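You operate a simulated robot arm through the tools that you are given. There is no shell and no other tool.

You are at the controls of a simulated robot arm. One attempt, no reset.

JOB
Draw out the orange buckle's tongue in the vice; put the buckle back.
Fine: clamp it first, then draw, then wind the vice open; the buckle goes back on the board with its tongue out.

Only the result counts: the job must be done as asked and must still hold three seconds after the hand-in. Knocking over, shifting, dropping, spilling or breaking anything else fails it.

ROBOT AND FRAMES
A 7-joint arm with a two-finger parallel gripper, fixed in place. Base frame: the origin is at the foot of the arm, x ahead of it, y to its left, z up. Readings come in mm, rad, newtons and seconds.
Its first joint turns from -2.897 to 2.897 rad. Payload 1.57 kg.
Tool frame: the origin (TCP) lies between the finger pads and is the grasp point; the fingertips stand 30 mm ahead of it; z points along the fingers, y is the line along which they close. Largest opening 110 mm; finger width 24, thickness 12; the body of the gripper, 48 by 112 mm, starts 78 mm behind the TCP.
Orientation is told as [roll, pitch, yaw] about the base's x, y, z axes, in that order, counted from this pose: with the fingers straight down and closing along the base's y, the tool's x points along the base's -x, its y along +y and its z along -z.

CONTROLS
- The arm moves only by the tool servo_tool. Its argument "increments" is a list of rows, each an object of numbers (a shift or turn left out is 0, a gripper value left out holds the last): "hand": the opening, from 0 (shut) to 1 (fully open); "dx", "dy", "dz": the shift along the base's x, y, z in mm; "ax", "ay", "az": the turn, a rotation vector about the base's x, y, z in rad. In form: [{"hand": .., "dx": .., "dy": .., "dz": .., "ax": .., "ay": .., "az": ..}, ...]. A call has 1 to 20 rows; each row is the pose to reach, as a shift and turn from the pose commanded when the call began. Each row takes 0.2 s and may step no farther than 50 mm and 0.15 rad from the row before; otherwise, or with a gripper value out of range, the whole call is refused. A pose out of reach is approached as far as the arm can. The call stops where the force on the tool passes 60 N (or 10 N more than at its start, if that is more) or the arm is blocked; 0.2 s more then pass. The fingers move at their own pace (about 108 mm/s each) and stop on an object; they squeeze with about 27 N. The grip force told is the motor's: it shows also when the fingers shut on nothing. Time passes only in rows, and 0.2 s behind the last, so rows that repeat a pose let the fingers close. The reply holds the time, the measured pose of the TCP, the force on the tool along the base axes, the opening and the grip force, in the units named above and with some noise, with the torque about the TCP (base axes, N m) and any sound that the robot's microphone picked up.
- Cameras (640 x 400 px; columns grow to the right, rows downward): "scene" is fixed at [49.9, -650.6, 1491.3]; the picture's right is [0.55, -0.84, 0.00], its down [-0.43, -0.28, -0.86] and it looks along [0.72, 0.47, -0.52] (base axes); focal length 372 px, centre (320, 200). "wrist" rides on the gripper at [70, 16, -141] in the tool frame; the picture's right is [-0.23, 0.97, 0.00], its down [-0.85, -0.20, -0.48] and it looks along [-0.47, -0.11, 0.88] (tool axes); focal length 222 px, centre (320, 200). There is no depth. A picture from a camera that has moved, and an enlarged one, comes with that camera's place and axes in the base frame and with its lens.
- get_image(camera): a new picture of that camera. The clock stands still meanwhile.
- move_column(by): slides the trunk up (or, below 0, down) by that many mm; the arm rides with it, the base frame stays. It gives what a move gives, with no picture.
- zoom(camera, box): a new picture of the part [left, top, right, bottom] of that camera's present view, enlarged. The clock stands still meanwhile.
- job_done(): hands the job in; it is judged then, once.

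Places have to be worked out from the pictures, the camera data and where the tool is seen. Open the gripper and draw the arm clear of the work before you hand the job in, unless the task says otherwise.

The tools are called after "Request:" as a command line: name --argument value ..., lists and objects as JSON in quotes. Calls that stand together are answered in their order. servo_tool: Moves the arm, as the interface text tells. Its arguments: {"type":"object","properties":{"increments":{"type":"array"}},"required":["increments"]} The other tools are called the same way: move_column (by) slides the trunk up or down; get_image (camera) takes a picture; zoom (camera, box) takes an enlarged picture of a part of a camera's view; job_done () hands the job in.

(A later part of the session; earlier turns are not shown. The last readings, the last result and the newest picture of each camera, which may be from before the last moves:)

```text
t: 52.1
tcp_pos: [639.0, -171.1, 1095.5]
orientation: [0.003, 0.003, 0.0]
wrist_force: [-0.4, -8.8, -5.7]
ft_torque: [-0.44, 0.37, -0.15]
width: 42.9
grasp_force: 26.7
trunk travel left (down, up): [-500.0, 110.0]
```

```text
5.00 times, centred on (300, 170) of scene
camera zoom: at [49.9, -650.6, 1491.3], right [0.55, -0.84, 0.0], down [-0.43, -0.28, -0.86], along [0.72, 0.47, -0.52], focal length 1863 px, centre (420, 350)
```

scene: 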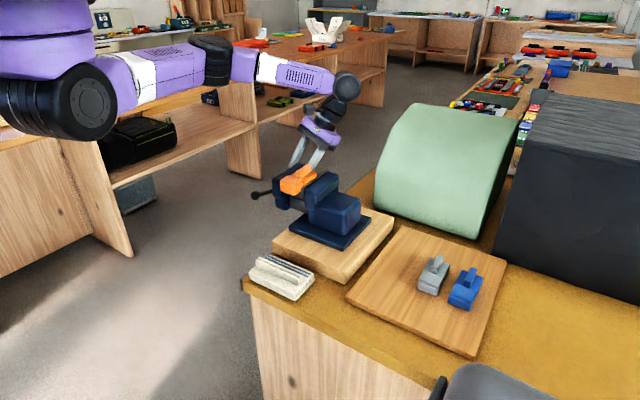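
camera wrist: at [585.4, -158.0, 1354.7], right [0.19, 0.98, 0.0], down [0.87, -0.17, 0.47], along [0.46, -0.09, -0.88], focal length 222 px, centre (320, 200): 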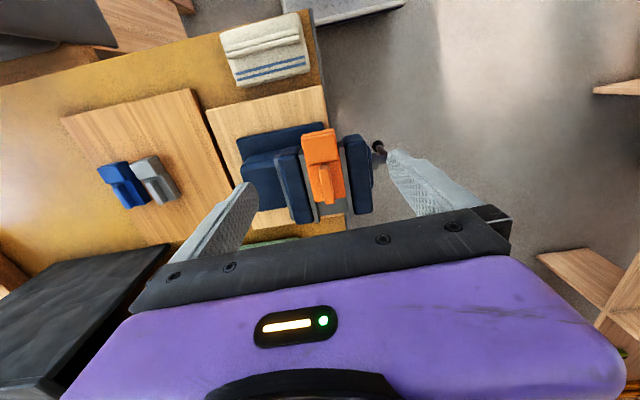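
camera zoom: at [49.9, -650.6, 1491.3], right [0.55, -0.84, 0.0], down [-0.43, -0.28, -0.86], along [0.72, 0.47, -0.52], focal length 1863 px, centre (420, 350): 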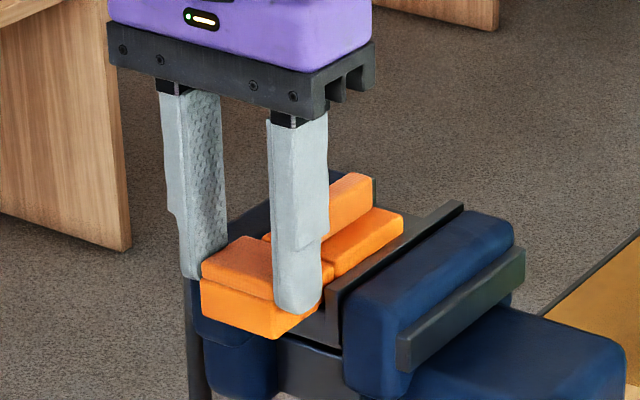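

Request:
zoom --camera "scene" --box '[295, 160, 335, 200]'

Request:
zoom --camera "wrist" --box '[220, 110, 420, 240]'

```text
10.00 times, centred on (315, 180) of scene
camera zoom: at [49.9, -650.6, 1491.3], right [0.55, -0.84, 0.0], down [-0.43, -0.28, -0.86], along [0.72, 0.47, -0.52], focal length 3725 px, centre (370, 400)
```

zoom: 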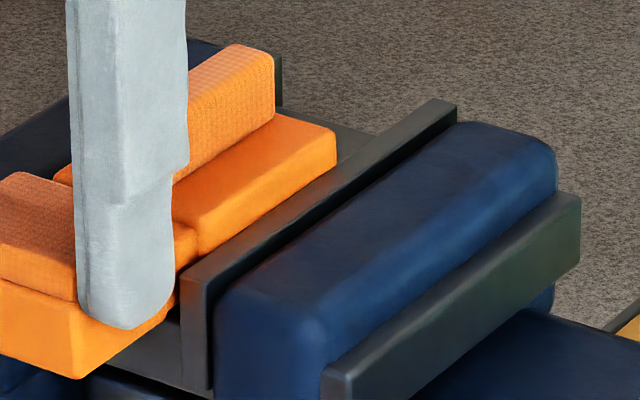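

```text
3.08 times, centred on (320, 175) of wrist
camera zoom: at [571.1, -156.1, 1238.7], right [0.23, 0.97, 0.0], down [0.86, -0.2, 0.48], along [0.46, -0.11, -0.88], focal length 684 px, centre (320, 277)
```

zoom: 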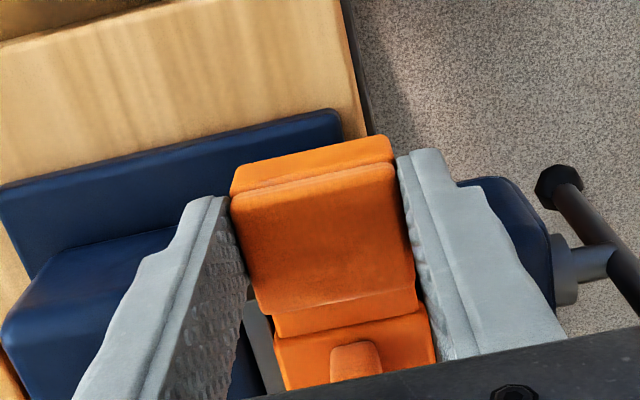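

The tongue shelf shows about 8–10 mm out. The body may have crept slightly, so I'll take a reference zoom of the fin and body rear before pulling further.

Request:
zoom --camera "scene" --box '[300, 158, 332, 178]'

Request:
servo_tool --increments '[{"hand": 0, "dx": -2}, {"dx": -4}, {"dx": -6}, {"dx": -6}]'

Request:
zoom --camera "scene" --box '[300, 158, 332, 178]'

Request:
zoom --camera "wrist" --box '[220, 110, 420, 240]'

```text
16.00 times, centred on (316, 168) of scene
camera zoom: at [49.9, -650.6, 1491.3], right [0.55, -0.84, 0.0], down [-0.43, -0.28, -0.86], along [0.72, 0.47, -0.52], focal length 5961 px, centre (384, 712)
```

zoom: 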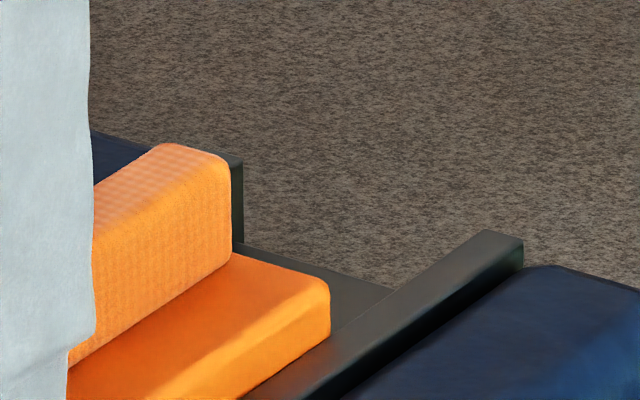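

```text
t: 53.1
tcp_pos: [633.2, -171.7, 1097.6]
orientation: [0.002, 0.002, 0.0]
wrist_force: [-0.2, -12.1, 0.8]
ft_torque: [-0.45, -0.01, -0.18]
width: 42.8
grasp_force: 26.7
trunk travel left (down, up): [-500.0, 110.0]
```

```text
16.00 times, centred on (316, 168) of scene
camera zoom: at [49.9, -650.6, 1491.3], right [0.55, -0.84, 0.0], down [-0.43, -0.28, -0.86], along [0.72, 0.47, -0.52], focal length 5961 px, centre (384, 712)
```

zoom: 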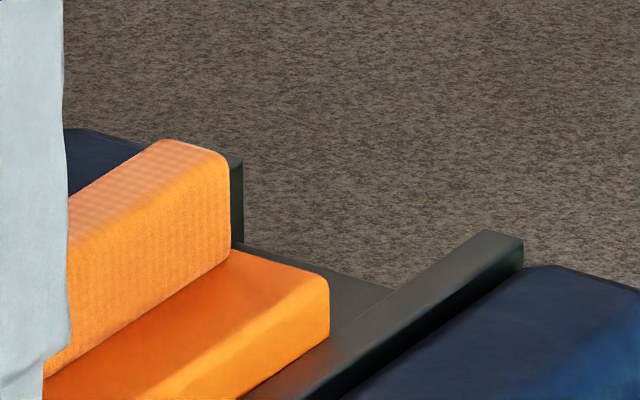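

```text
3.08 times, centred on (320, 175) of wrist
camera zoom: at [565.2, -155.8, 1239.1], right [0.23, 0.97, 0.0], down [0.86, -0.2, 0.48], along [0.47, -0.11, -0.88], focal length 684 px, centre (320, 277)
```

zoom: 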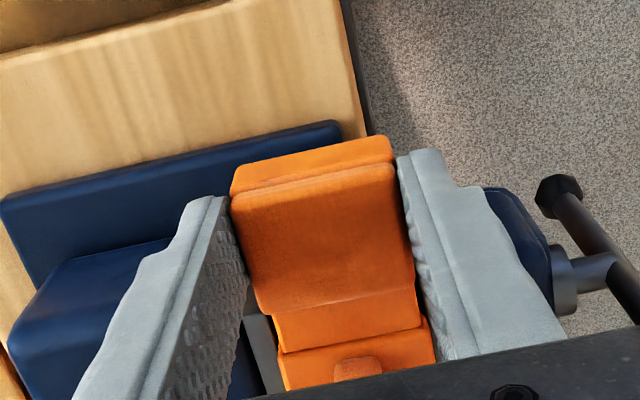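

The body held still and the tongue is out about 13 mm more. Continuing to pull in small steps until it reaches its stop.

Request:
servo_tool --increments '[{"hand": 0, "dx": -2, "dy": -0.4, "dz": -0.3}, {"dx": -4, "dy": -0.4, "dz": -0.5}, {"dx": -6, "dy": -0.4, "dz": -0.5}, {"dx": -6, "dy": -0.4, "dz": -0.5}]'

Request:
zoom --camera "scene" --box '[300, 158, 332, 178]'

Request:
zoom --camera "wrist" --box '[220, 110, 420, 240]'

```text
t: 54.1
tcp_pos: [629.1, -171.5, 1095.5]
orientation: [0.005, 0.003, 0.0]
wrist_force: [0.3, -4.9, 3.1]
ft_torque: [-0.14, -0.19, 0.07]
width: 42.7
grasp_force: 27.0
trunk travel left (down, up): [-500.0, 110.0]
```

```text
16.00 times, centred on (316, 168) of scene
camera zoom: at [49.9, -650.6, 1491.3], right [0.55, -0.84, 0.0], down [-0.43, -0.28, -0.86], along [0.72, 0.47, -0.52], focal length 5961 px, centre (384, 712)
```

zoom: 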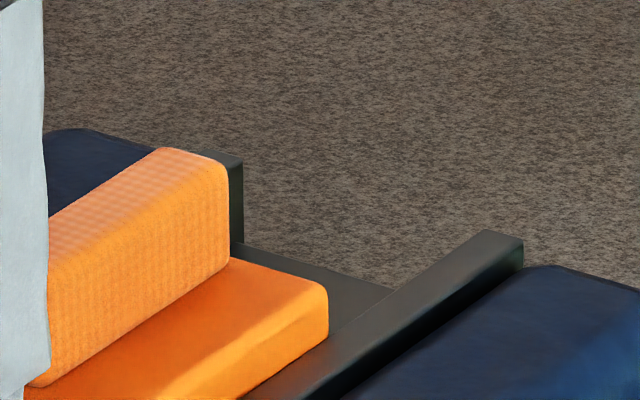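

```text
3.08 times, centred on (320, 175) of wrist
camera zoom: at [560.3, -156.3, 1237.9], right [0.23, 0.97, 0.0], down [0.86, -0.2, 0.48], along [0.46, -0.11, -0.88], focal length 684 px, centre (320, 277)
```

zoom: 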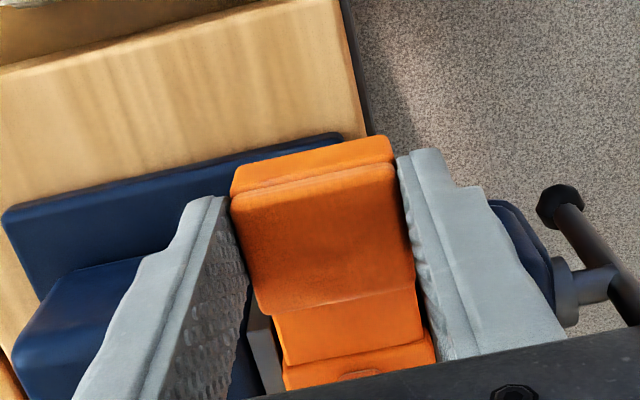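

About 18 mm of tongue is exposed now. Pulling further.

Request:
servo_tool --increments '[{"hand": 0, "dx": -2}, {"dx": -4}, {"dx": -6}, {"dx": -8}, {"dx": -8}]'

Request:
zoom --camera "scene" --box '[300, 158, 332, 178]'

Request:
zoom --camera "wrist" --box '[220, 110, 420, 240]'

Request:
zoom --camera "scene" --box '[260, 130, 340, 210]'

```text
t: 55.3
tcp_pos: [620.7, -170.9, 1095.8]
orientation: [0.003, -0.001, 0.0]
wrist_force: [0.1, -3.7, 10.9]
ft_torque: [-0.05, -0.59, 0.04]
width: 43.0
grasp_force: 26.7
trunk travel left (down, up): [-500.0, 110.0]
```

```text
16.00 times, centred on (316, 168) of scene
camera zoom: at [49.9, -650.6, 1491.3], right [0.55, -0.84, 0.0], down [-0.43, -0.28, -0.86], along [0.72, 0.47, -0.52], focal length 5961 px, centre (384, 712)
```

zoom: 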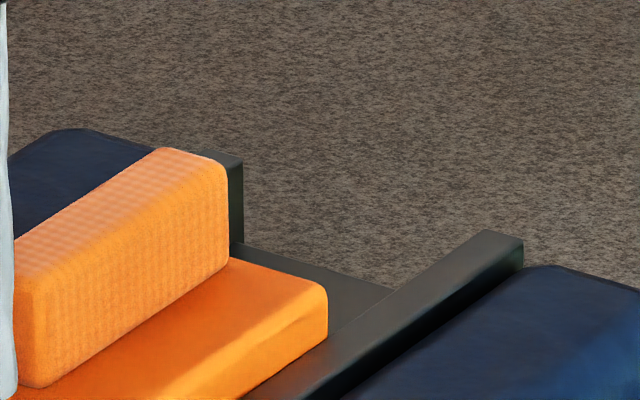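

```text
3.08 times, centred on (320, 175) of wrist
camera zoom: at [552.1, -156.2, 1237.4], right [0.23, 0.97, 0.0], down [0.86, -0.2, 0.48], along [0.47, -0.11, -0.88], focal length 684 px, centre (320, 277)
```

zoom: 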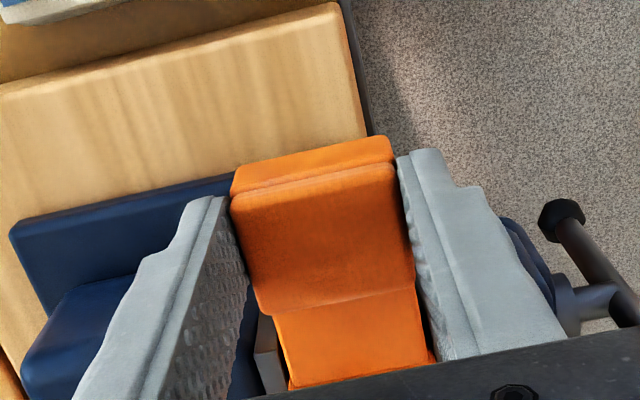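

```text
5.00 times, centred on (300, 170) of scene
camera zoom: at [49.9, -650.6, 1491.3], right [0.55, -0.84, 0.0], down [-0.43, -0.28, -0.86], along [0.72, 0.47, -0.52], focal length 1863 px, centre (420, 350)
```

zoom: 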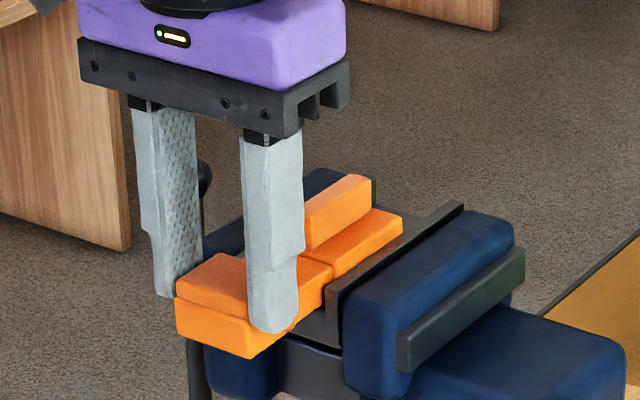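

About 27 mm out and the body is steady. Continuing in smaller steps, looking for the stop.

Request:
servo_tool --increments '[{"hand": 0, "dx": -1.5}, {"dx": -3}, {"dx": -4.5}, {"dx": -4.5}]'

Request:
zoom --camera "scene" --box '[300, 158, 332, 178]'

Request:
zoom --camera "scene" --box '[260, 150, 320, 200]'

```text
t: 56.3
tcp_pos: [616.5, -170.8, 1094.4]
orientation: [0.004, 0.002, -0.001]
wrist_force: [5.9, -2.8, 7.3]
ft_torque: [-0.06, -0.67, -0.04]
width: 43.1
grasp_force: 26.8
trunk travel left (down, up): [-500.0, 110.0]
```

```text
16.00 times, centred on (316, 168) of scene
camera zoom: at [49.9, -650.6, 1491.3], right [0.55, -0.84, 0.0], down [-0.43, -0.28, -0.86], along [0.72, 0.47, -0.52], focal length 5961 px, centre (384, 712)
```

zoom: 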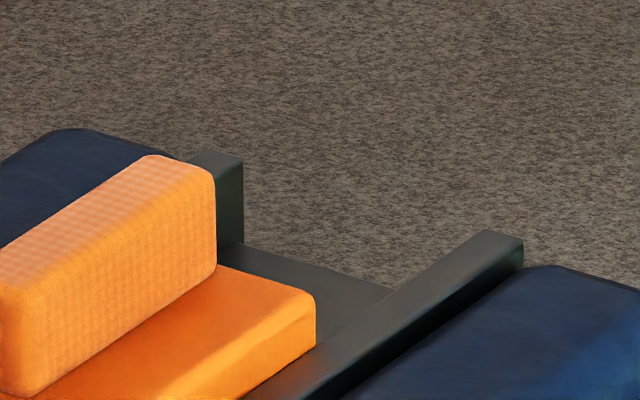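

```text
8.00 times, centred on (290, 175) of scene
camera zoom: at [49.9, -650.6, 1491.3], right [0.55, -0.84, 0.0], down [-0.43, -0.28, -0.86], along [0.72, 0.47, -0.52], focal length 2980 px, centre (560, 400)
```

zoom: 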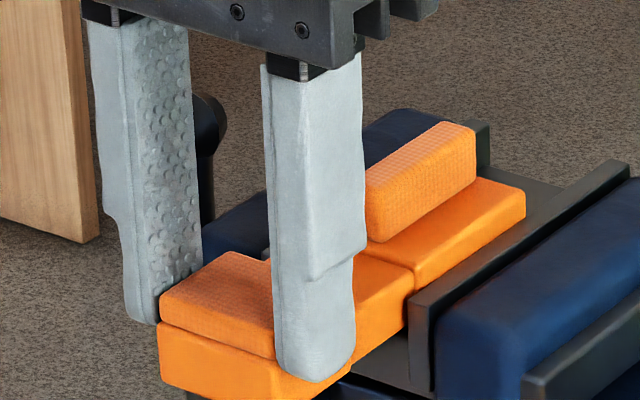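

Now the body moved with the head (about 3 mm) and fx rose, so the tongue is at its end stop, about 28 mm out. Releasing the head and rising.

Request:
servo_tool --increments '[{"hand": 0, "dx": 0.5}, {"hand": 0.6, "dx": 0.5}, {"hand": 0.6, "dx": 0.5}, {"hand": 0.6, "dx": 0.5, "dz": 40}, {"hand": 0.6, "dx": 0.5, "dz": 85}, {"hand": 0.6, "dx": 20, "dz": 110}, {"hand": 0.6, "dx": 20, "dz": 110}]'

Request:
get_image --camera "wrist"

Request:
zoom --camera "scene" --box '[250, 140, 340, 220]'

```text
t: 57.9
tcp_pos: [635.0, -173.1, 1205.7]
orientation: [0.001, -0.002, 0.001]
wrist_force: [-0.9, -0.3, -0.4]
ft_torque: [0.0, 0.01, -0.01]
width: 66.2
grasp_force: 0.0
trunk travel left (down, up): [-500.0, 110.0]
```

```text
taken
camera wrist: at [565.8, -157.5, 1347.7], right [0.23, 0.97, 0.0], down [0.86, -0.2, 0.48], along [0.47, -0.11, -0.88], focal length 222 px, centre (320, 200)
```

wrist: 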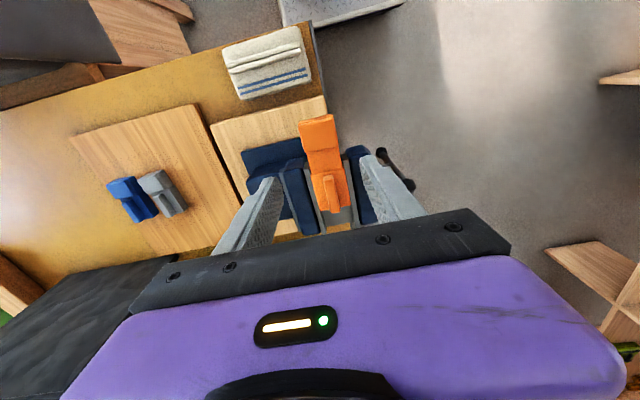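

```text
5.00 times, centred on (295, 180) of scene
camera zoom: at [49.9, -650.6, 1491.3], right [0.55, -0.84, 0.0], down [-0.43, -0.28, -0.86], along [0.72, 0.47, -0.52], focal length 1863 px, centre (445, 300)
```

zoom: 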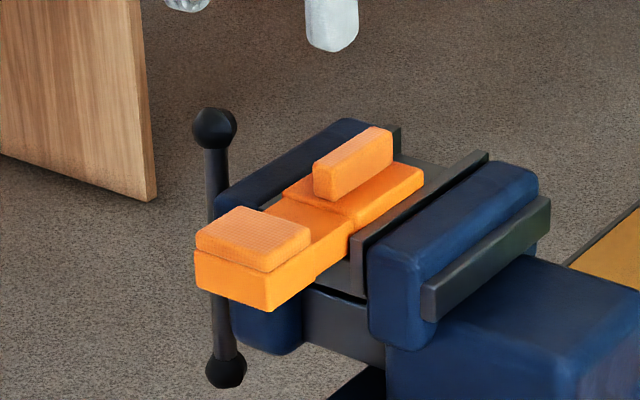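

The tongue is fully out, but the buckle now overhangs the ledge's -x end (ledge starts at about x 667), and it could tip when the vice opens. While it is still clamped I'll grip the fin and slide the body back +x by about 20 mm. Locating the fin first.

Request:
zoom --camera "wrist" --box '[240, 100, 400, 240]'

Request:
zoom --camera "scene" --box '[270, 155, 320, 205]'

```text
2.86 times, centred on (320, 170) of wrist
camera zoom: at [565.8, -157.5, 1347.7], right [0.23, 0.97, 0.0], down [0.86, -0.2, 0.48], along [0.47, -0.11, -0.88], focal length 635 px, centre (320, 286)
```

zoom: 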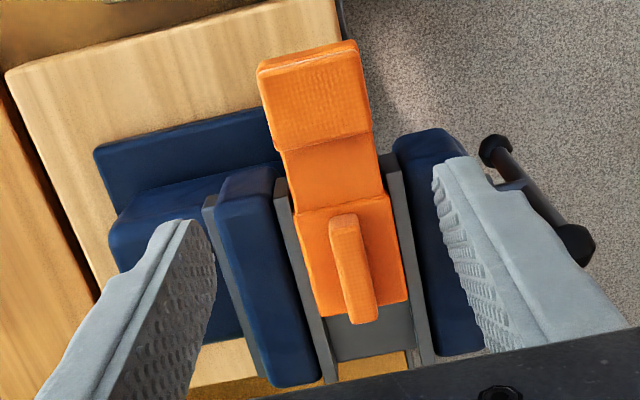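

```text
8.00 times, centred on (295, 180) of scene
camera zoom: at [49.9, -650.6, 1491.3], right [0.55, -0.84, 0.0], down [-0.43, -0.28, -0.86], along [0.72, 0.47, -0.52], focal length 2980 px, centre (520, 360)
```

zoom: 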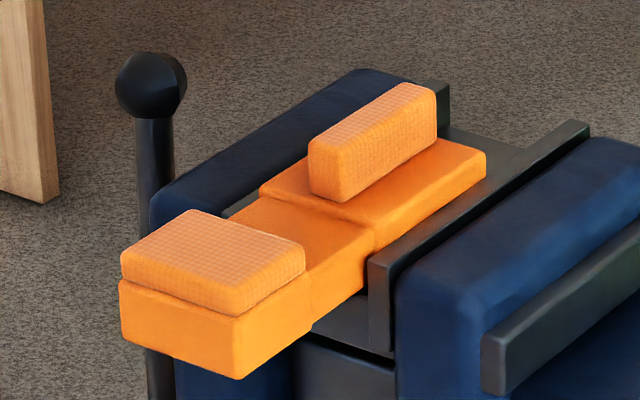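

The fin is now at x 674–726, y about -174. Moving over its middle and lowering.

Request:
servo_tool --increments '[{"hand": 0.42, "dx": 35, "dy": -1, "dz": 0}, {"dx": 65, "dy": -1, "dz": -20}, {"dx": 65, "dy": -1, "dz": -60}, {"dx": 65, "dy": -1, "dz": -88}, {"dx": 65, "dy": -1, "dz": -96}, {"dx": 65, "dy": -1, "dz": -96}]'

Request:
zoom --camera "wrist" --box '[240, 80, 400, 240]'

```text
t: 59.3
tcp_pos: [702.2, -171.9, 1108.3]
orientation: [-0.001, 0.0, 0.001]
wrist_force: [-0.1, -0.3, -0.4]
ft_torque: [0.0, 0.0, 0.0]
width: 46.3
grasp_force: 0.1
trunk travel left (down, up): [-500.0, 110.0]
```

```text
2.50 times, centred on (320, 160) of wrist
camera zoom: at [632.9, -156.8, 1250.5], right [0.23, 0.97, 0.0], down [0.86, -0.2, 0.48], along [0.47, -0.11, -0.88], focal length 555 px, centre (320, 300)
```

zoom: 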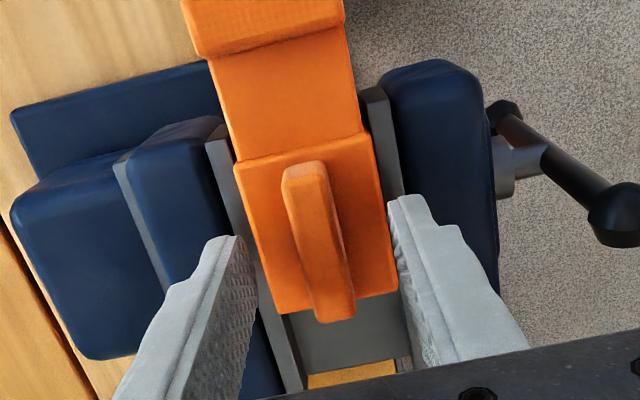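

Straddling the fin. Closing, then pushing +x in small steps.

Request:
servo_tool --increments '[{"hand": 0, "dy": -0.7}, {"hand": 0, "dy": -0.7}, {"hand": 0, "dy": -0.7}, {"dx": 2, "dy": -0.7}, {"dx": 4, "dy": -0.7}, {"dx": 6, "dy": -0.7}, {"dx": 8, "dy": -0.7}, {"dx": 8, "dy": -0.7}]'

Request:
zoom --camera "scene" --box '[270, 155, 320, 205]'

```text
t: 61.1
tcp_pos: [709.5, -171.9, 1108.5]
orientation: [0.006, 0.001, 0.0]
wrist_force: [-12.9, 20.7, 10.1]
ft_torque: [0.7, 0.55, -0.02]
width: 13.1
grasp_force: 27.0
trunk travel left (down, up): [-500.0, 110.0]
```

```text
8.00 times, centred on (295, 180) of scene
camera zoom: at [49.9, -650.6, 1491.3], right [0.55, -0.84, 0.0], down [-0.43, -0.28, -0.86], along [0.72, 0.47, -0.52], focal length 2980 px, centre (520, 360)
```

zoom: 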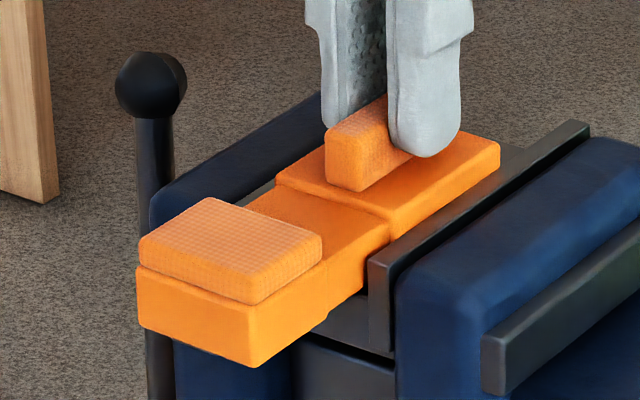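

The whole buckle slid +8 mm with the tongue still out. Another 14 mm, easing the y load.

Request:
servo_tool --increments '[{"hand": 0, "dx": 2, "dy": 0.5}, {"dx": 4, "dy": 0.7}, {"dx": 6, "dy": 0.7}, {"dx": 8, "dy": 0.7}, {"dx": 10, "dy": 0.7}, {"dx": 12, "dy": 0.7}, {"dx": 14, "dy": 0.7}, {"dx": 13.5, "dy": 0.7}]'

Request:
zoom --camera "scene" --box '[270, 155, 320, 205]'

```text
t: 62.9
tcp_pos: [724.7, -172.6, 1108.9]
orientation: [0.003, 0.001, 0.0]
wrist_force: [-5.7, 14.2, -2.6]
ft_torque: [0.57, 0.26, -0.04]
width: 13.4
grasp_force: 27.3
trunk travel left (down, up): [-500.0, 110.0]
```

```text
8.00 times, centred on (295, 180) of scene
camera zoom: at [49.9, -650.6, 1491.3], right [0.55, -0.84, 0.0], down [-0.43, -0.28, -0.86], along [0.72, 0.47, -0.52], focal length 2980 px, centre (520, 360)
```

zoom: 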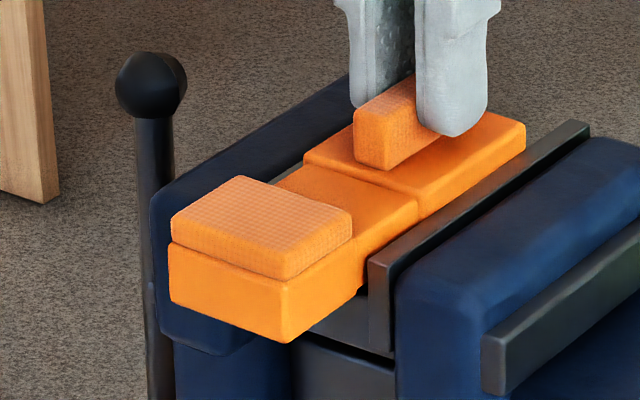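

The buckle is now well supported (body about x 693–748). Releasing the fin, rising, and heading back to the tommy bar.

Request:
servo_tool --increments '[{"hand": 0.35}, {"hand": 0.35}, {"hand": 0.35, "dz": 30}, {"dz": 75}, {"dx": -10, "dy": -20, "dz": 92}, {"dx": -22, "dy": -27, "dz": 92}, {"dx": -22, "dy": -27, "dz": 92}]'

Request:
servo_tool --increments '[{"hand": 0.4, "dx": 5, "dy": 20, "ax": 0.08}, {"dx": 10, "dy": 50, "ax": 0.16}, {"dx": 15, "dy": 80, "ax": 0.24}, {"dx": 20, "dy": 105, "ax": 0.3}, {"dx": 20, "dy": 124, "ax": 0.34}, {"dx": 20, "dy": 124, "dz": -25, "ax": 0.34}, {"dx": 20, "dy": 124, "dz": -25, "ax": 0.34}]'

Request:
get_image --camera "wrist"

Request:
zoom --camera "wrist" --box '[200, 80, 360, 200]'

```text
t: 64.5
tcp_pos: [701.6, -200.6, 1202.5]
orientation: [0.003, 0.001, -0.001]
wrist_force: [-0.6, 0.3, -0.7]
ft_torque: [-0.02, 0.03, -0.03]
width: 38.4
grasp_force: 0.0
trunk travel left (down, up): [-500.0, 110.0]
```

```text
t: 66.1
tcp_pos: [722.6, -74.8, 1175.5]
orientation: [0.343, -0.001, -0.001]
wrist_force: [0.0, -0.3, -0.6]
ft_torque: [-0.03, -0.01, -0.01]
width: 44.1
grasp_force: 0.0
trunk travel left (down, up): [-500.0, 110.0]
```

```text
taken
camera wrist: at [654.2, -107.4, 1314.2], right [0.23, 0.92, 0.33], down [0.86, -0.35, 0.38], along [0.47, 0.19, -0.86], focal length 222 px, centre (320, 200)
```

wrist: 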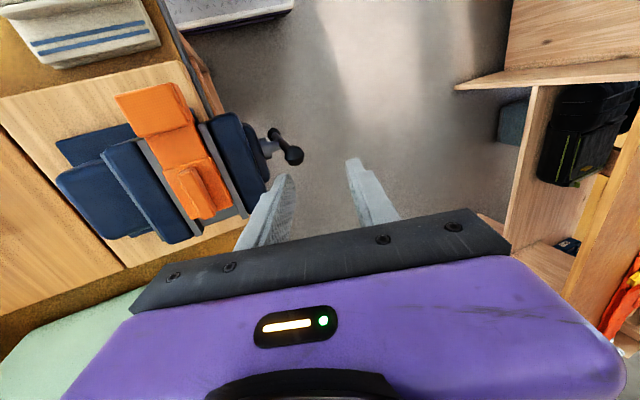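

```text
3.33 times, centred on (280, 140) of wrist
camera zoom: at [654.2, -107.4, 1314.2], right [0.23, 0.92, 0.33], down [0.86, -0.35, 0.38], along [0.47, 0.19, -0.86], focal length 740 px, centre (453, 400)
```

zoom: 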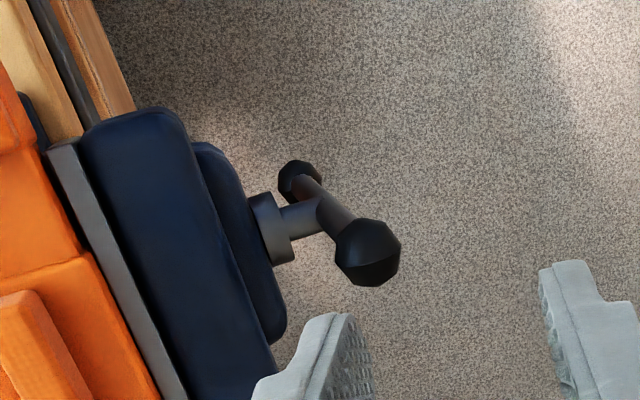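

The bar is near vertical with the top knob about (725, -67.5, 1060). Descending onto it.

Request:
servo_tool --increments '[{"hand": 0.4, "dx": 2.4, "dy": 3.0, "dz": -30}, {"dx": 2.4, "dy": 3.0, "dz": -65}, {"dx": 2.4, "dy": 3.0, "dz": -95}, {"dx": 2.4, "dy": 3.0, "dz": -104}, {"dx": 2.4, "dy": 3.0, "dz": -104}]'

Request:
zoom --camera "wrist" --box '[260, 120, 380, 220]'

```text
t: 67.3
tcp_pos: [726.3, -72.1, 1072.2]
orientation: [0.341, 0.0, 0.0]
wrist_force: [-0.2, 0.4, -0.5]
ft_torque: [0.02, 0.0, 0.01]
width: 43.9
grasp_force: 0.1
trunk travel left (down, up): [-500.0, 110.0]
```

```text
4.00 times, centred on (320, 170) of wrist
camera zoom: at [656.5, -105.3, 1211.6], right [0.23, 0.92, 0.33], down [0.86, -0.35, 0.38], along [0.47, 0.19, -0.86], focal length 888 px, centre (320, 320)
```

zoom: 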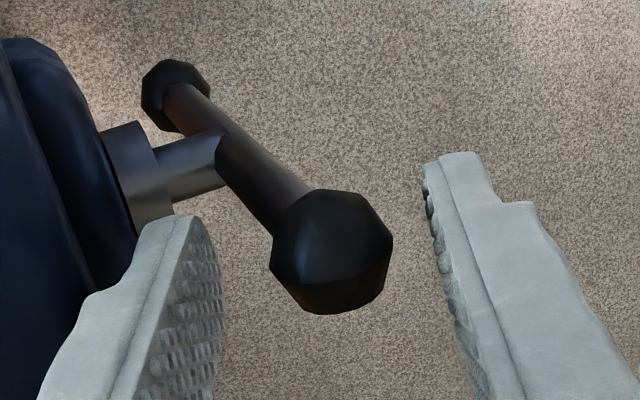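

Knob well placed. Closing, then winding the other way (top towards +x) to open the vice, following +y.

Request:
servo_tool --increments '[{"hand": 0, "dx": -1, "dy": 0.8}, {"hand": 0, "dx": -1, "dy": 0.8}, {"hand": 0, "dx": -1, "dy": 0.8}, {"dx": 4, "dy": 1.0, "dz": -0.3, "ay": 0.015}, {"dx": 10.6, "dy": 1.3, "dz": -1.1, "ay": 0.031}, {"dx": 17, "dy": 1.6, "dz": -2.7, "ay": 0.05}, {"dx": 23.5, "dy": 1.8, "dz": -4.5, "ay": 0.07}, {"dx": 23.5, "dy": 1.8, "dz": -4.5, "ay": 0.07}]'

Request:
zoom --camera "wrist" --box '[240, 120, 400, 220]'

Request:
zoom --camera "scene" --box '[250, 130, 340, 220]'

```text
t: 69.1
tcp_pos: [747.3, -69.6, 1068.7]
orientation: [0.345, 0.07, 0.0]
wrist_force: [-8.4, 10.8, 26.4]
ft_torque: [-0.48, 1.29, 0.38]
width: 26.1
grasp_force: 37.2
trunk travel left (down, up): [-500.0, 110.0]
```

```text
4.00 times, centred on (320, 170) of wrist
camera zoom: at [688.4, -102.8, 1212.0], right [0.25, 0.92, 0.31], down [0.88, -0.35, 0.32], along [0.4, 0.19, -0.89], focal length 888 px, centre (320, 320)
```

zoom: 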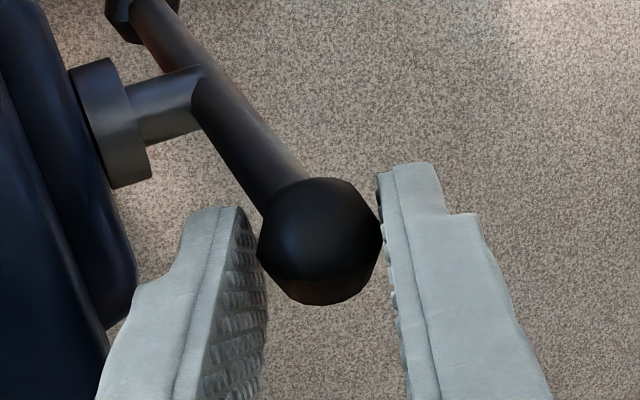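

```text
4.44 times, centred on (295, 175) of scene
camera zoom: at [49.9, -650.6, 1491.3], right [0.55, -0.84, 0.0], down [-0.43, -0.28, -0.86], along [0.72, 0.47, -0.52], focal length 1656 px, centre (431, 311)
```

zoom: 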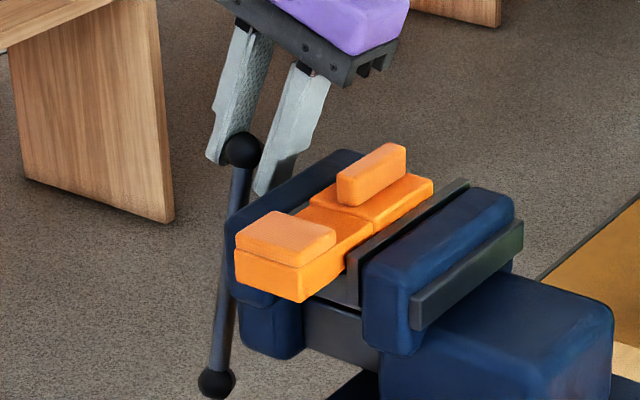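

Turning (about -13°). Continuing towards the +x side.

Request:
servo_tool --increments '[{"hand": 0, "dx": 6, "dy": 0.3, "dz": -1.5, "ay": 0.02}, {"dx": 12.1, "dy": 0.5, "dz": -4.5, "ay": 0.039}, {"dx": 18, "dy": 0.8, "dz": -8, "ay": 0.058}, {"dx": 23.2, "dy": 1.0, "dz": -12, "ay": 0.078}, {"dx": 23.2, "dy": 1.0, "dz": -12, "ay": 0.078}]'

Request:
zoom --camera "wrist" --box '[240, 120, 400, 220]'

Request:
zoom --camera "scene" --box '[250, 130, 340, 220]'

```text
t: 70.3
tcp_pos: [772.2, -66.8, 1055.5]
orientation: [0.349, 0.15, 0.005]
wrist_force: [-0.9, 27.5, 13.6]
ft_torque: [0.03, 0.67, 0.1]
width: 23.2
grasp_force: 35.8
trunk travel left (down, up): [-500.0, 110.0]
```

```text
4.00 times, centred on (320, 170) of wrist
camera zoom: at [724.5, -100.5, 1203.5], right [0.27, 0.92, 0.29], down [0.9, -0.35, 0.25], along [0.33, 0.2, -0.92], focal length 888 px, centre (320, 320)
```

zoom: 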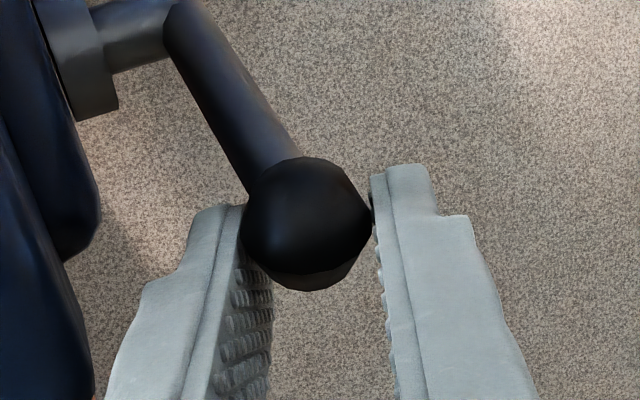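

```text
4.44 times, centred on (295, 175) of scene
camera zoom: at [49.9, -650.6, 1491.3], right [0.55, -0.84, 0.0], down [-0.43, -0.28, -0.86], along [0.72, 0.47, -0.52], focal length 1656 px, centre (431, 311)
```

zoom: 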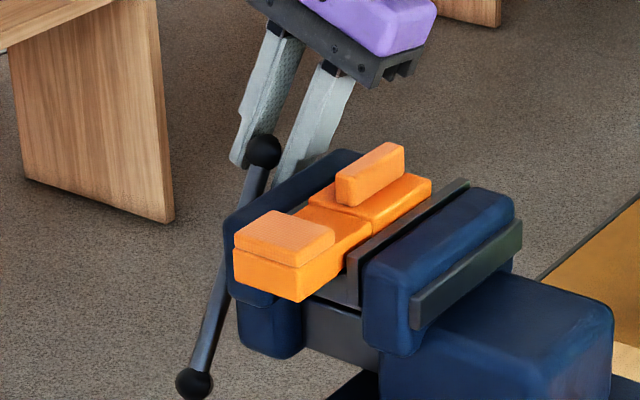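

The knob lags by about 8 mm again, so I'll regrip centred on it (bar at about -33°), shifting a touch to +y.

Request:
servo_tool --increments '[{"hand": 0.34}, {"hand": 0.34}, {"dx": -4, "dy": 1.2, "dz": 2}, {"dx": -8, "dy": 1.8, "dz": 3}, {"dx": -8, "dy": 1.8, "dz": 3}]'

Request:
zoom --camera "wrist" --box '[240, 120, 400, 220]'

```text
t: 71.5
tcp_pos: [764.3, -68.7, 1058.9]
orientation: [0.342, 0.148, -0.002]
wrist_force: [0.6, 0.8, 1.0]
ft_torque: [-0.03, -0.01, 0.01]
width: 36.6
grasp_force: 0.1
trunk travel left (down, up): [-500.0, 110.0]
```

```text
4.00 times, centred on (320, 170) of wrist
camera zoom: at [715.5, -101.7, 1207.4], right [0.27, 0.92, 0.29], down [0.9, -0.35, 0.25], along [0.33, 0.19, -0.92], focal length 888 px, centre (320, 320)
```

zoom: 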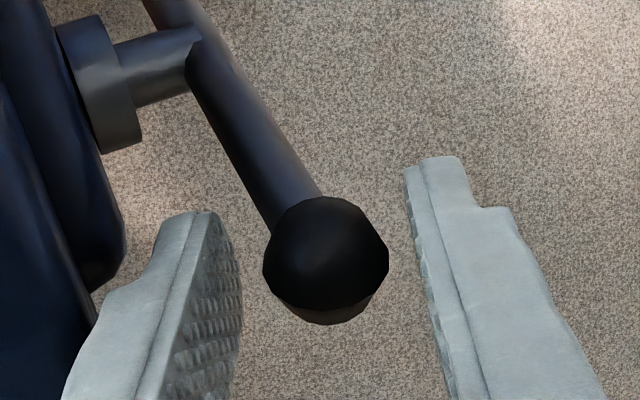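

Centred again. Closing and continuing the opening swing.

Request:
servo_tool --increments '[{"hand": 0}, {"hand": 0}, {"hand": 0}, {"dx": 7.6, "dy": 0.5, "dz": -5.5, "ay": 0.027}, {"dx": 12.5, "dy": 0.8, "dz": -10, "ay": 0.046}, {"dx": 17.1, "dy": 1.0, "dz": -14.7, "ay": 0.066}, {"dx": 21.2, "dy": 1.3, "dz": -20, "ay": 0.085}, {"dx": 25, "dy": 1.6, "dz": -25.4, "ay": 0.105}, {"dx": 25, "dy": 1.6, "dz": -25.4, "ay": 0.105}]'

Request:
zoom --camera "wrist" --box '[240, 120, 400, 220]'

Request:
zoom --camera "scene" --box '[250, 130, 340, 220]'

```text
t: 73.5
tcp_pos: [785.7, -64.2, 1033.9]
orientation: [0.343, 0.254, 0.002]
wrist_force: [-1.6, 11.4, 13.1]
ft_torque: [0.31, 0.88, 0.37]
width: 22.9
grasp_force: 35.7
trunk travel left (down, up): [-500.0, 110.0]
```

```text
4.00 times, centred on (320, 170) of wrist
camera zoom: at [754.8, -97.6, 1186.5], right [0.3, 0.92, 0.26], down [0.92, -0.35, 0.16], along [0.23, 0.19, -0.95], focal length 888 px, centre (320, 320)
```

zoom: 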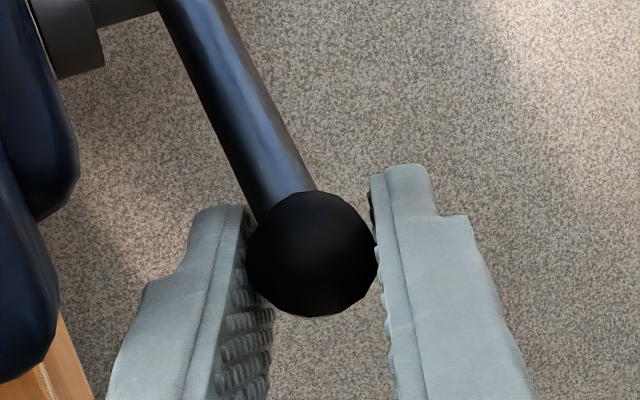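

```text
4.44 times, centred on (295, 175) of scene
camera zoom: at [49.9, -650.6, 1491.3], right [0.55, -0.84, 0.0], down [-0.43, -0.28, -0.86], along [0.72, 0.47, -0.52], focal length 1656 px, centre (431, 311)
```

zoom: 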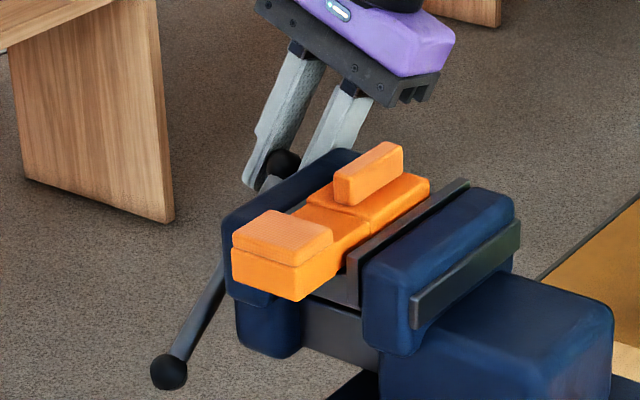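

Turning well and the jaw is opening. Continuing to about -100°.

Request:
servo_tool --increments '[{"hand": 0, "dx": 3, "dy": 0.4, "dz": -6, "ay": 0.018}, {"dx": 5.7, "dy": 0.7, "dz": -11.8, "ay": 0.035}, {"dx": 8, "dy": 1.0, "dz": -18, "ay": 0.05}, {"dx": 9.5, "dy": 1.3, "dz": -24.4, "ay": 0.065}, {"dx": 10.9, "dy": 1.9, "dz": -37.3, "ay": 0.095}, {"dx": 10.1, "dy": 2.5, "dz": -50.2, "ay": 0.125}, {"dx": 10.1, "dy": 2.5, "dz": -50.2, "ay": 0.125}]'

Request:
zoom --camera "wrist" --box '[200, 100, 400, 230]'

Request:
zoom --camera "scene" --box '[250, 130, 340, 220]'

```text
t: 75.1
tcp_pos: [798.5, -60.5, 982.4]
orientation: [0.349, 0.378, 0.004]
wrist_force: [12.0, 35.4, 10.8]
ft_torque: [0.11, 0.99, 0.18]
width: 22.3
grasp_force: 35.3
trunk travel left (down, up): [-500.0, 110.0]
```

```text
3.08 times, centred on (300, 165) of wrist
camera zoom: at [785.9, -93.8, 1137.6], right [0.33, 0.92, 0.22], down [0.94, -0.35, 0.04], along [0.11, 0.2, -0.97], focal length 684 px, centre (382, 308)
```

zoom: 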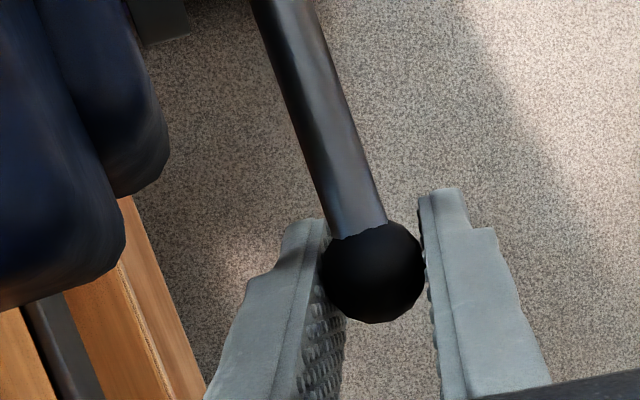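

```text
4.44 times, centred on (295, 175) of scene
camera zoom: at [49.9, -650.6, 1491.3], right [0.55, -0.84, 0.0], down [-0.43, -0.28, -0.86], along [0.72, 0.47, -0.52], focal length 1656 px, centre (431, 311)
```

zoom: 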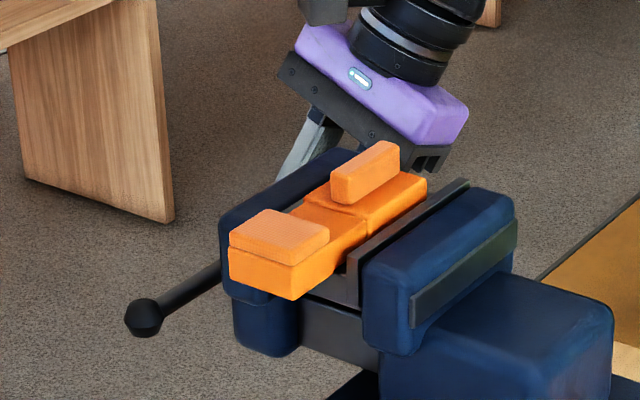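

About 95° opened, and the gap has clearly widened. Releasing, backing out along the tool axis, and returning to neutral before taking the other knob.

Request:
servo_tool --increments '[{"hand": 0.38}, {"hand": 0.38}, {"hand": 0.38}, {"dx": 10, "dy": -10, "dz": 26}, {"dx": 21, "dy": -20, "dz": 52}, {"dx": 24, "dy": -25, "dz": 95, "ay": -0.1}, {"dx": 20, "dy": -40, "dz": 140, "ay": -0.2}, {"dx": 0, "dy": -60, "dz": 180, "ay": -0.3, "ax": -0.08}, {"dx": -30, "dy": -85, "dz": 210, "ay": -0.378, "ax": -0.16}, {"dx": -60, "dy": -110, "dz": 220, "ay": -0.378, "ax": -0.25}, {"dx": -95, "dy": -140, "dz": 220, "ay": -0.378, "ax": -0.345}, {"dx": -95, "dy": -140, "dz": 220, "ay": -0.378, "ax": -0.345}]'

Request:
get_image --camera "wrist"

Request:
zoom --camera "scene" --box '[250, 130, 340, 220]'

Request:
zoom --camera "wrist" --box '[230, 90, 390, 220]'

```text
t: 77.7
tcp_pos: [704.6, -202.0, 1207.2]
orientation: [0.005, -0.014, -0.062]
wrist_force: [-0.2, 0.2, 0.0]
ft_torque: [0.0, -0.02, -0.02]
width: 41.9
grasp_force: 0.0
trunk travel left (down, up): [-500.0, 110.0]
```

```text
taken
camera wrist: at [634.1, -183.0, 1348.7], right [0.29, 0.96, 0.01], down [0.83, -0.25, 0.49], along [0.47, -0.13, -0.87], focal length 222 px, centre (320, 200)
```

wrist: 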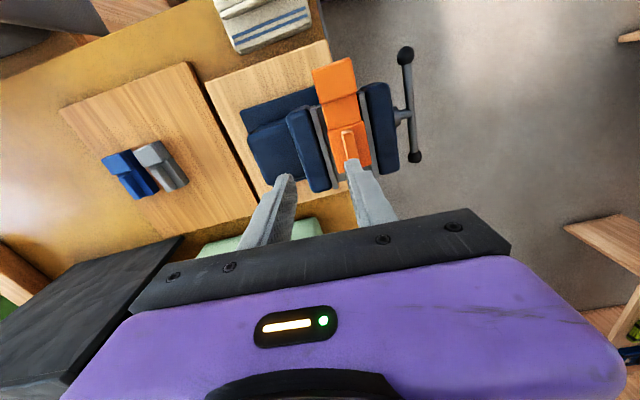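

```text
4.44 times, centred on (295, 175) of scene
camera zoom: at [49.9, -650.6, 1491.3], right [0.55, -0.84, 0.0], down [-0.43, -0.28, -0.86], along [0.72, 0.47, -0.52], focal length 1656 px, centre (431, 311)
```

zoom: 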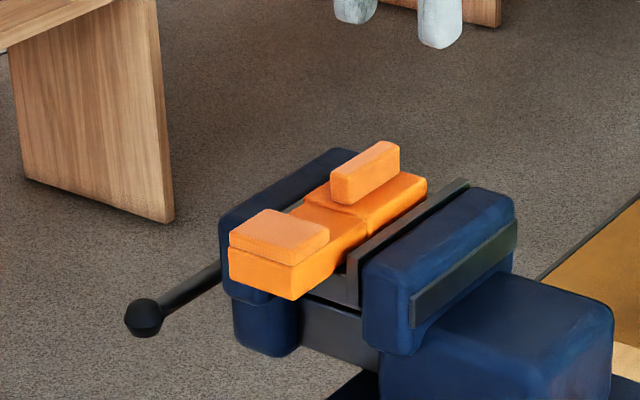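

```text
3.08 times, centred on (310, 155) of wrist
camera zoom: at [634.1, -183.0, 1348.7], right [0.29, 0.96, 0.01], down [0.83, -0.25, 0.49], along [0.47, -0.13, -0.87], focal length 684 px, centre (351, 338)
```

zoom: 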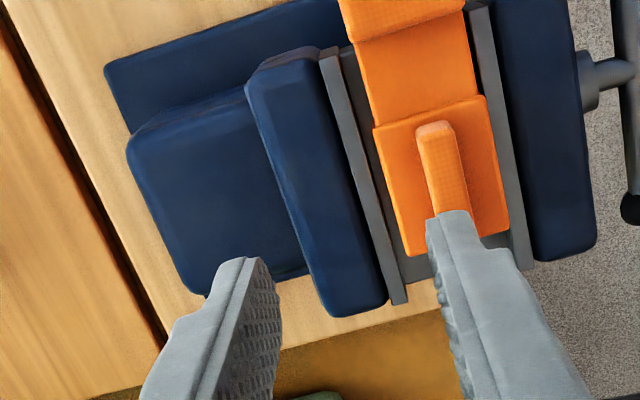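

The buckle is free, with about 5 mm of gap showing at the fixed plate. I'll wind it further open using the -x knob (about [647, -62, 995]), setting up a pre-pose from the -x side.

Request:
servo_tool --increments '[{"hand": 0.38, "dx": -20, "az": 0.03, "ay": 0.007}, {"dx": -40, "az": 0.062, "ay": 0.014}, {"dx": -65, "az": 0.062, "ay": 0.014}, {"dx": -65, "az": 0.062, "ay": 0.014}]'

Request:
servo_tool --increments '[{"hand": 0.38, "dx": 0, "dy": 20, "ax": 0.08, "ay": -0.05}, {"dy": 45, "ax": 0.16, "ay": -0.1}, {"dy": 75, "ax": 0.25, "ay": -0.15}, {"dx": -3, "dy": 100, "dz": -15, "ax": 0.34, "ay": -0.2}, {"dx": -6, "dy": 115, "dz": -50, "ax": 0.34, "ay": -0.2}, {"dx": -6, "dy": 115, "dz": -90, "ax": 0.34, "ay": -0.2}, {"dx": -6, "dy": 115, "dz": -125, "ax": 0.34, "ay": -0.2}, {"dx": -6, "dy": 115, "dz": -125, "ax": 0.34, "ay": -0.2}]'

Request:
get_image --camera "wrist"

Request:
zoom --camera "wrist" --box '[240, 110, 400, 220]'

```text
t: 78.7
tcp_pos: [635.5, -202.4, 1206.6]
orientation: [0.004, 0.001, -0.001]
wrist_force: [-1.2, 0.6, -1.1]
ft_torque: [-0.02, 0.03, -0.03]
width: 41.6
grasp_force: 0.0
trunk travel left (down, up): [-500.0, 110.0]
```

```text
t: 80.5
tcp_pos: [630.8, -86.8, 1075.7]
orientation: [0.351, -0.196, -0.034]
wrist_force: [-0.7, -0.1, -0.4]
ft_torque: [0.02, -0.02, 0.0]
width: 41.8
grasp_force: 0.1
trunk travel left (down, up): [-500.0, 110.0]
```

```text
taken
camera wrist: at [535.7, -117.4, 1199.0], right [0.19, 0.91, 0.37], down [0.75, -0.38, 0.54], along [0.63, 0.18, -0.75], focal length 222 px, centre (320, 200)
```

wrist: 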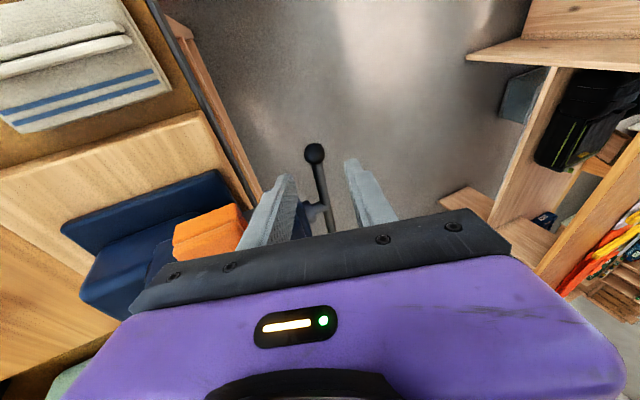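

```text
3.64 times, centred on (320, 165) of wrist
camera zoom: at [535.7, -117.4, 1199.0], right [0.19, 0.91, 0.37], down [0.75, -0.38, 0.54], along [0.63, 0.18, -0.75], focal length 808 px, centre (320, 327)
```

zoom: 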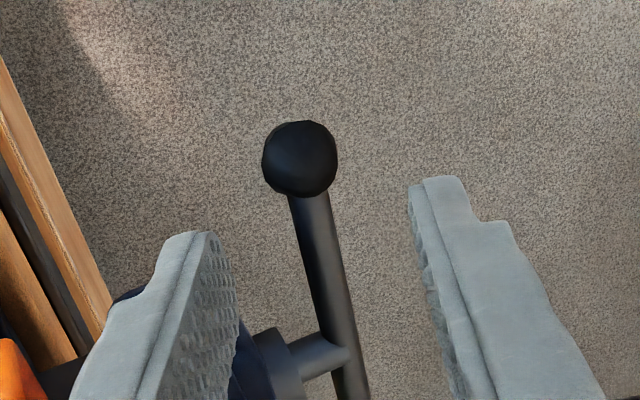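

The knob is about 88 mm ahead and 6 mm to -y of the axis. Advancing onto it.

Request:
servo_tool --increments '[{"hand": 0.38, "dx": 4, "dy": 4, "dz": -20, "az": 0.03}, {"dx": 8, "dy": 10, "dz": -40, "az": 0.03}, {"dx": 12, "dy": 15.5, "dz": -58, "az": 0.03}, {"dx": 14.5, "dy": 20, "dz": -70, "az": 0.03}, {"dx": 14.5, "dy": 20, "dz": -70, "az": 0.03}]'

Request:
zoom --camera "wrist" --box '[240, 110, 400, 220]'

```text
t: 81.6
tcp_pos: [643.2, -73.4, 1014.2]
orientation: [0.337, -0.198, -0.017]
wrist_force: [-22.3, 5.9, 45.1]
ft_torque: [-3.85, -1.83, -1.56]
width: 42.0
grasp_force: 0.1
trunk travel left (down, up): [-500.0, 110.0]
stopped in row 5: the force on the tool passed its limit at 66 N (the readings are from after the stop); the commanded pose is now the measured one
```

```text
3.64 times, centred on (320, 165) of wrist
camera zoom: at [547.4, -104.1, 1136.1], right [0.17, 0.92, 0.36], down [0.76, -0.36, 0.55], along [0.63, 0.18, -0.76], focal length 808 px, centre (320, 327)
```

zoom: 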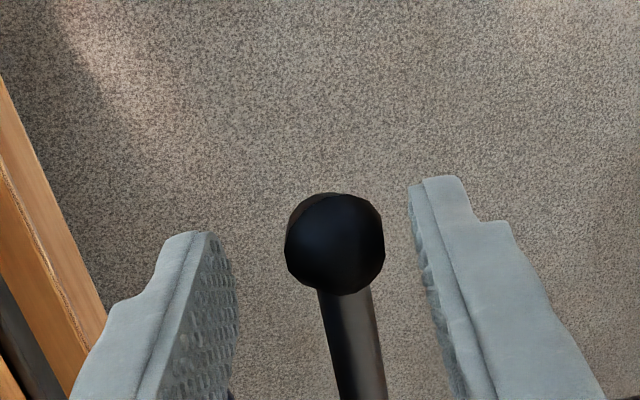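

Contact: 45 N up at a y offset of about -85 mm. The gripper body is touching the buckle's overhanging head, so I'm backing straight off and checking.

Request:
servo_tool --increments '[{"hand": 0.38, "dx": -3, "dy": -3, "dz": 12}, {"dx": -6, "dy": -6, "dz": 40}, {"dx": -8, "dy": -10, "dz": 80}, {"dx": -8, "dy": -20, "dz": 120}, {"dx": -8, "dy": -20, "dz": 120}]'

Request:
get_image --camera "scene"

Request:
zoom --camera "scene" --box '[250, 130, 340, 220]'

Request:
get_image --camera "wrist"

```text
t: 82.8
tcp_pos: [634.9, -91.2, 1128.1]
orientation: [0.342, -0.196, -0.015]
wrist_force: [0.5, -0.1, 0.2]
ft_torque: [0.01, 0.0, -0.02]
width: 41.5
grasp_force: 0.1
trunk travel left (down, up): [-500.0, 110.0]
```

```text
taken
```

scene: 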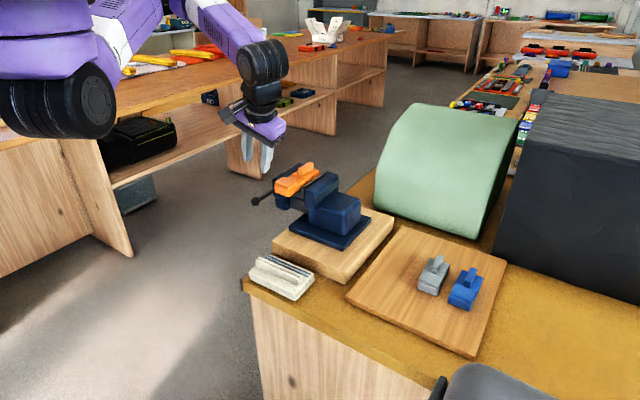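

```text
4.44 times, centred on (295, 175) of scene
camera zoom: at [49.9, -650.6, 1491.3], right [0.55, -0.84, 0.0], down [-0.43, -0.28, -0.86], along [0.72, 0.47, -0.52], focal length 1656 px, centre (431, 311)
```

zoom: 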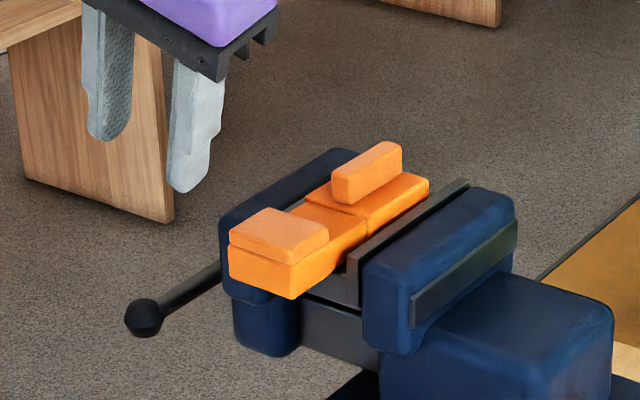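

```text
taken
camera wrist: at [540.2, -123.0, 1252.0], right [0.17, 0.92, 0.36], down [0.76, -0.36, 0.54], along [0.63, 0.18, -0.76], focal length 222 px, centre (320, 200)
```

wrist: 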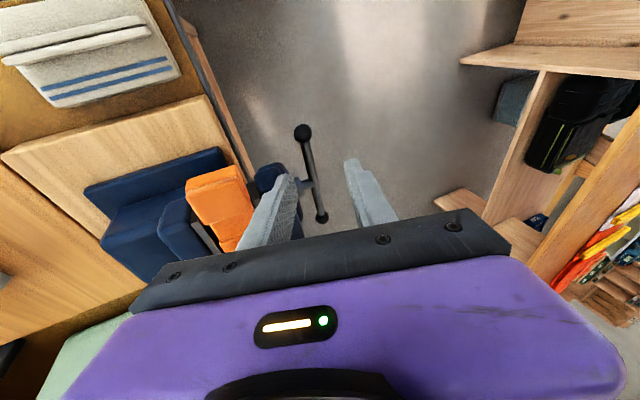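

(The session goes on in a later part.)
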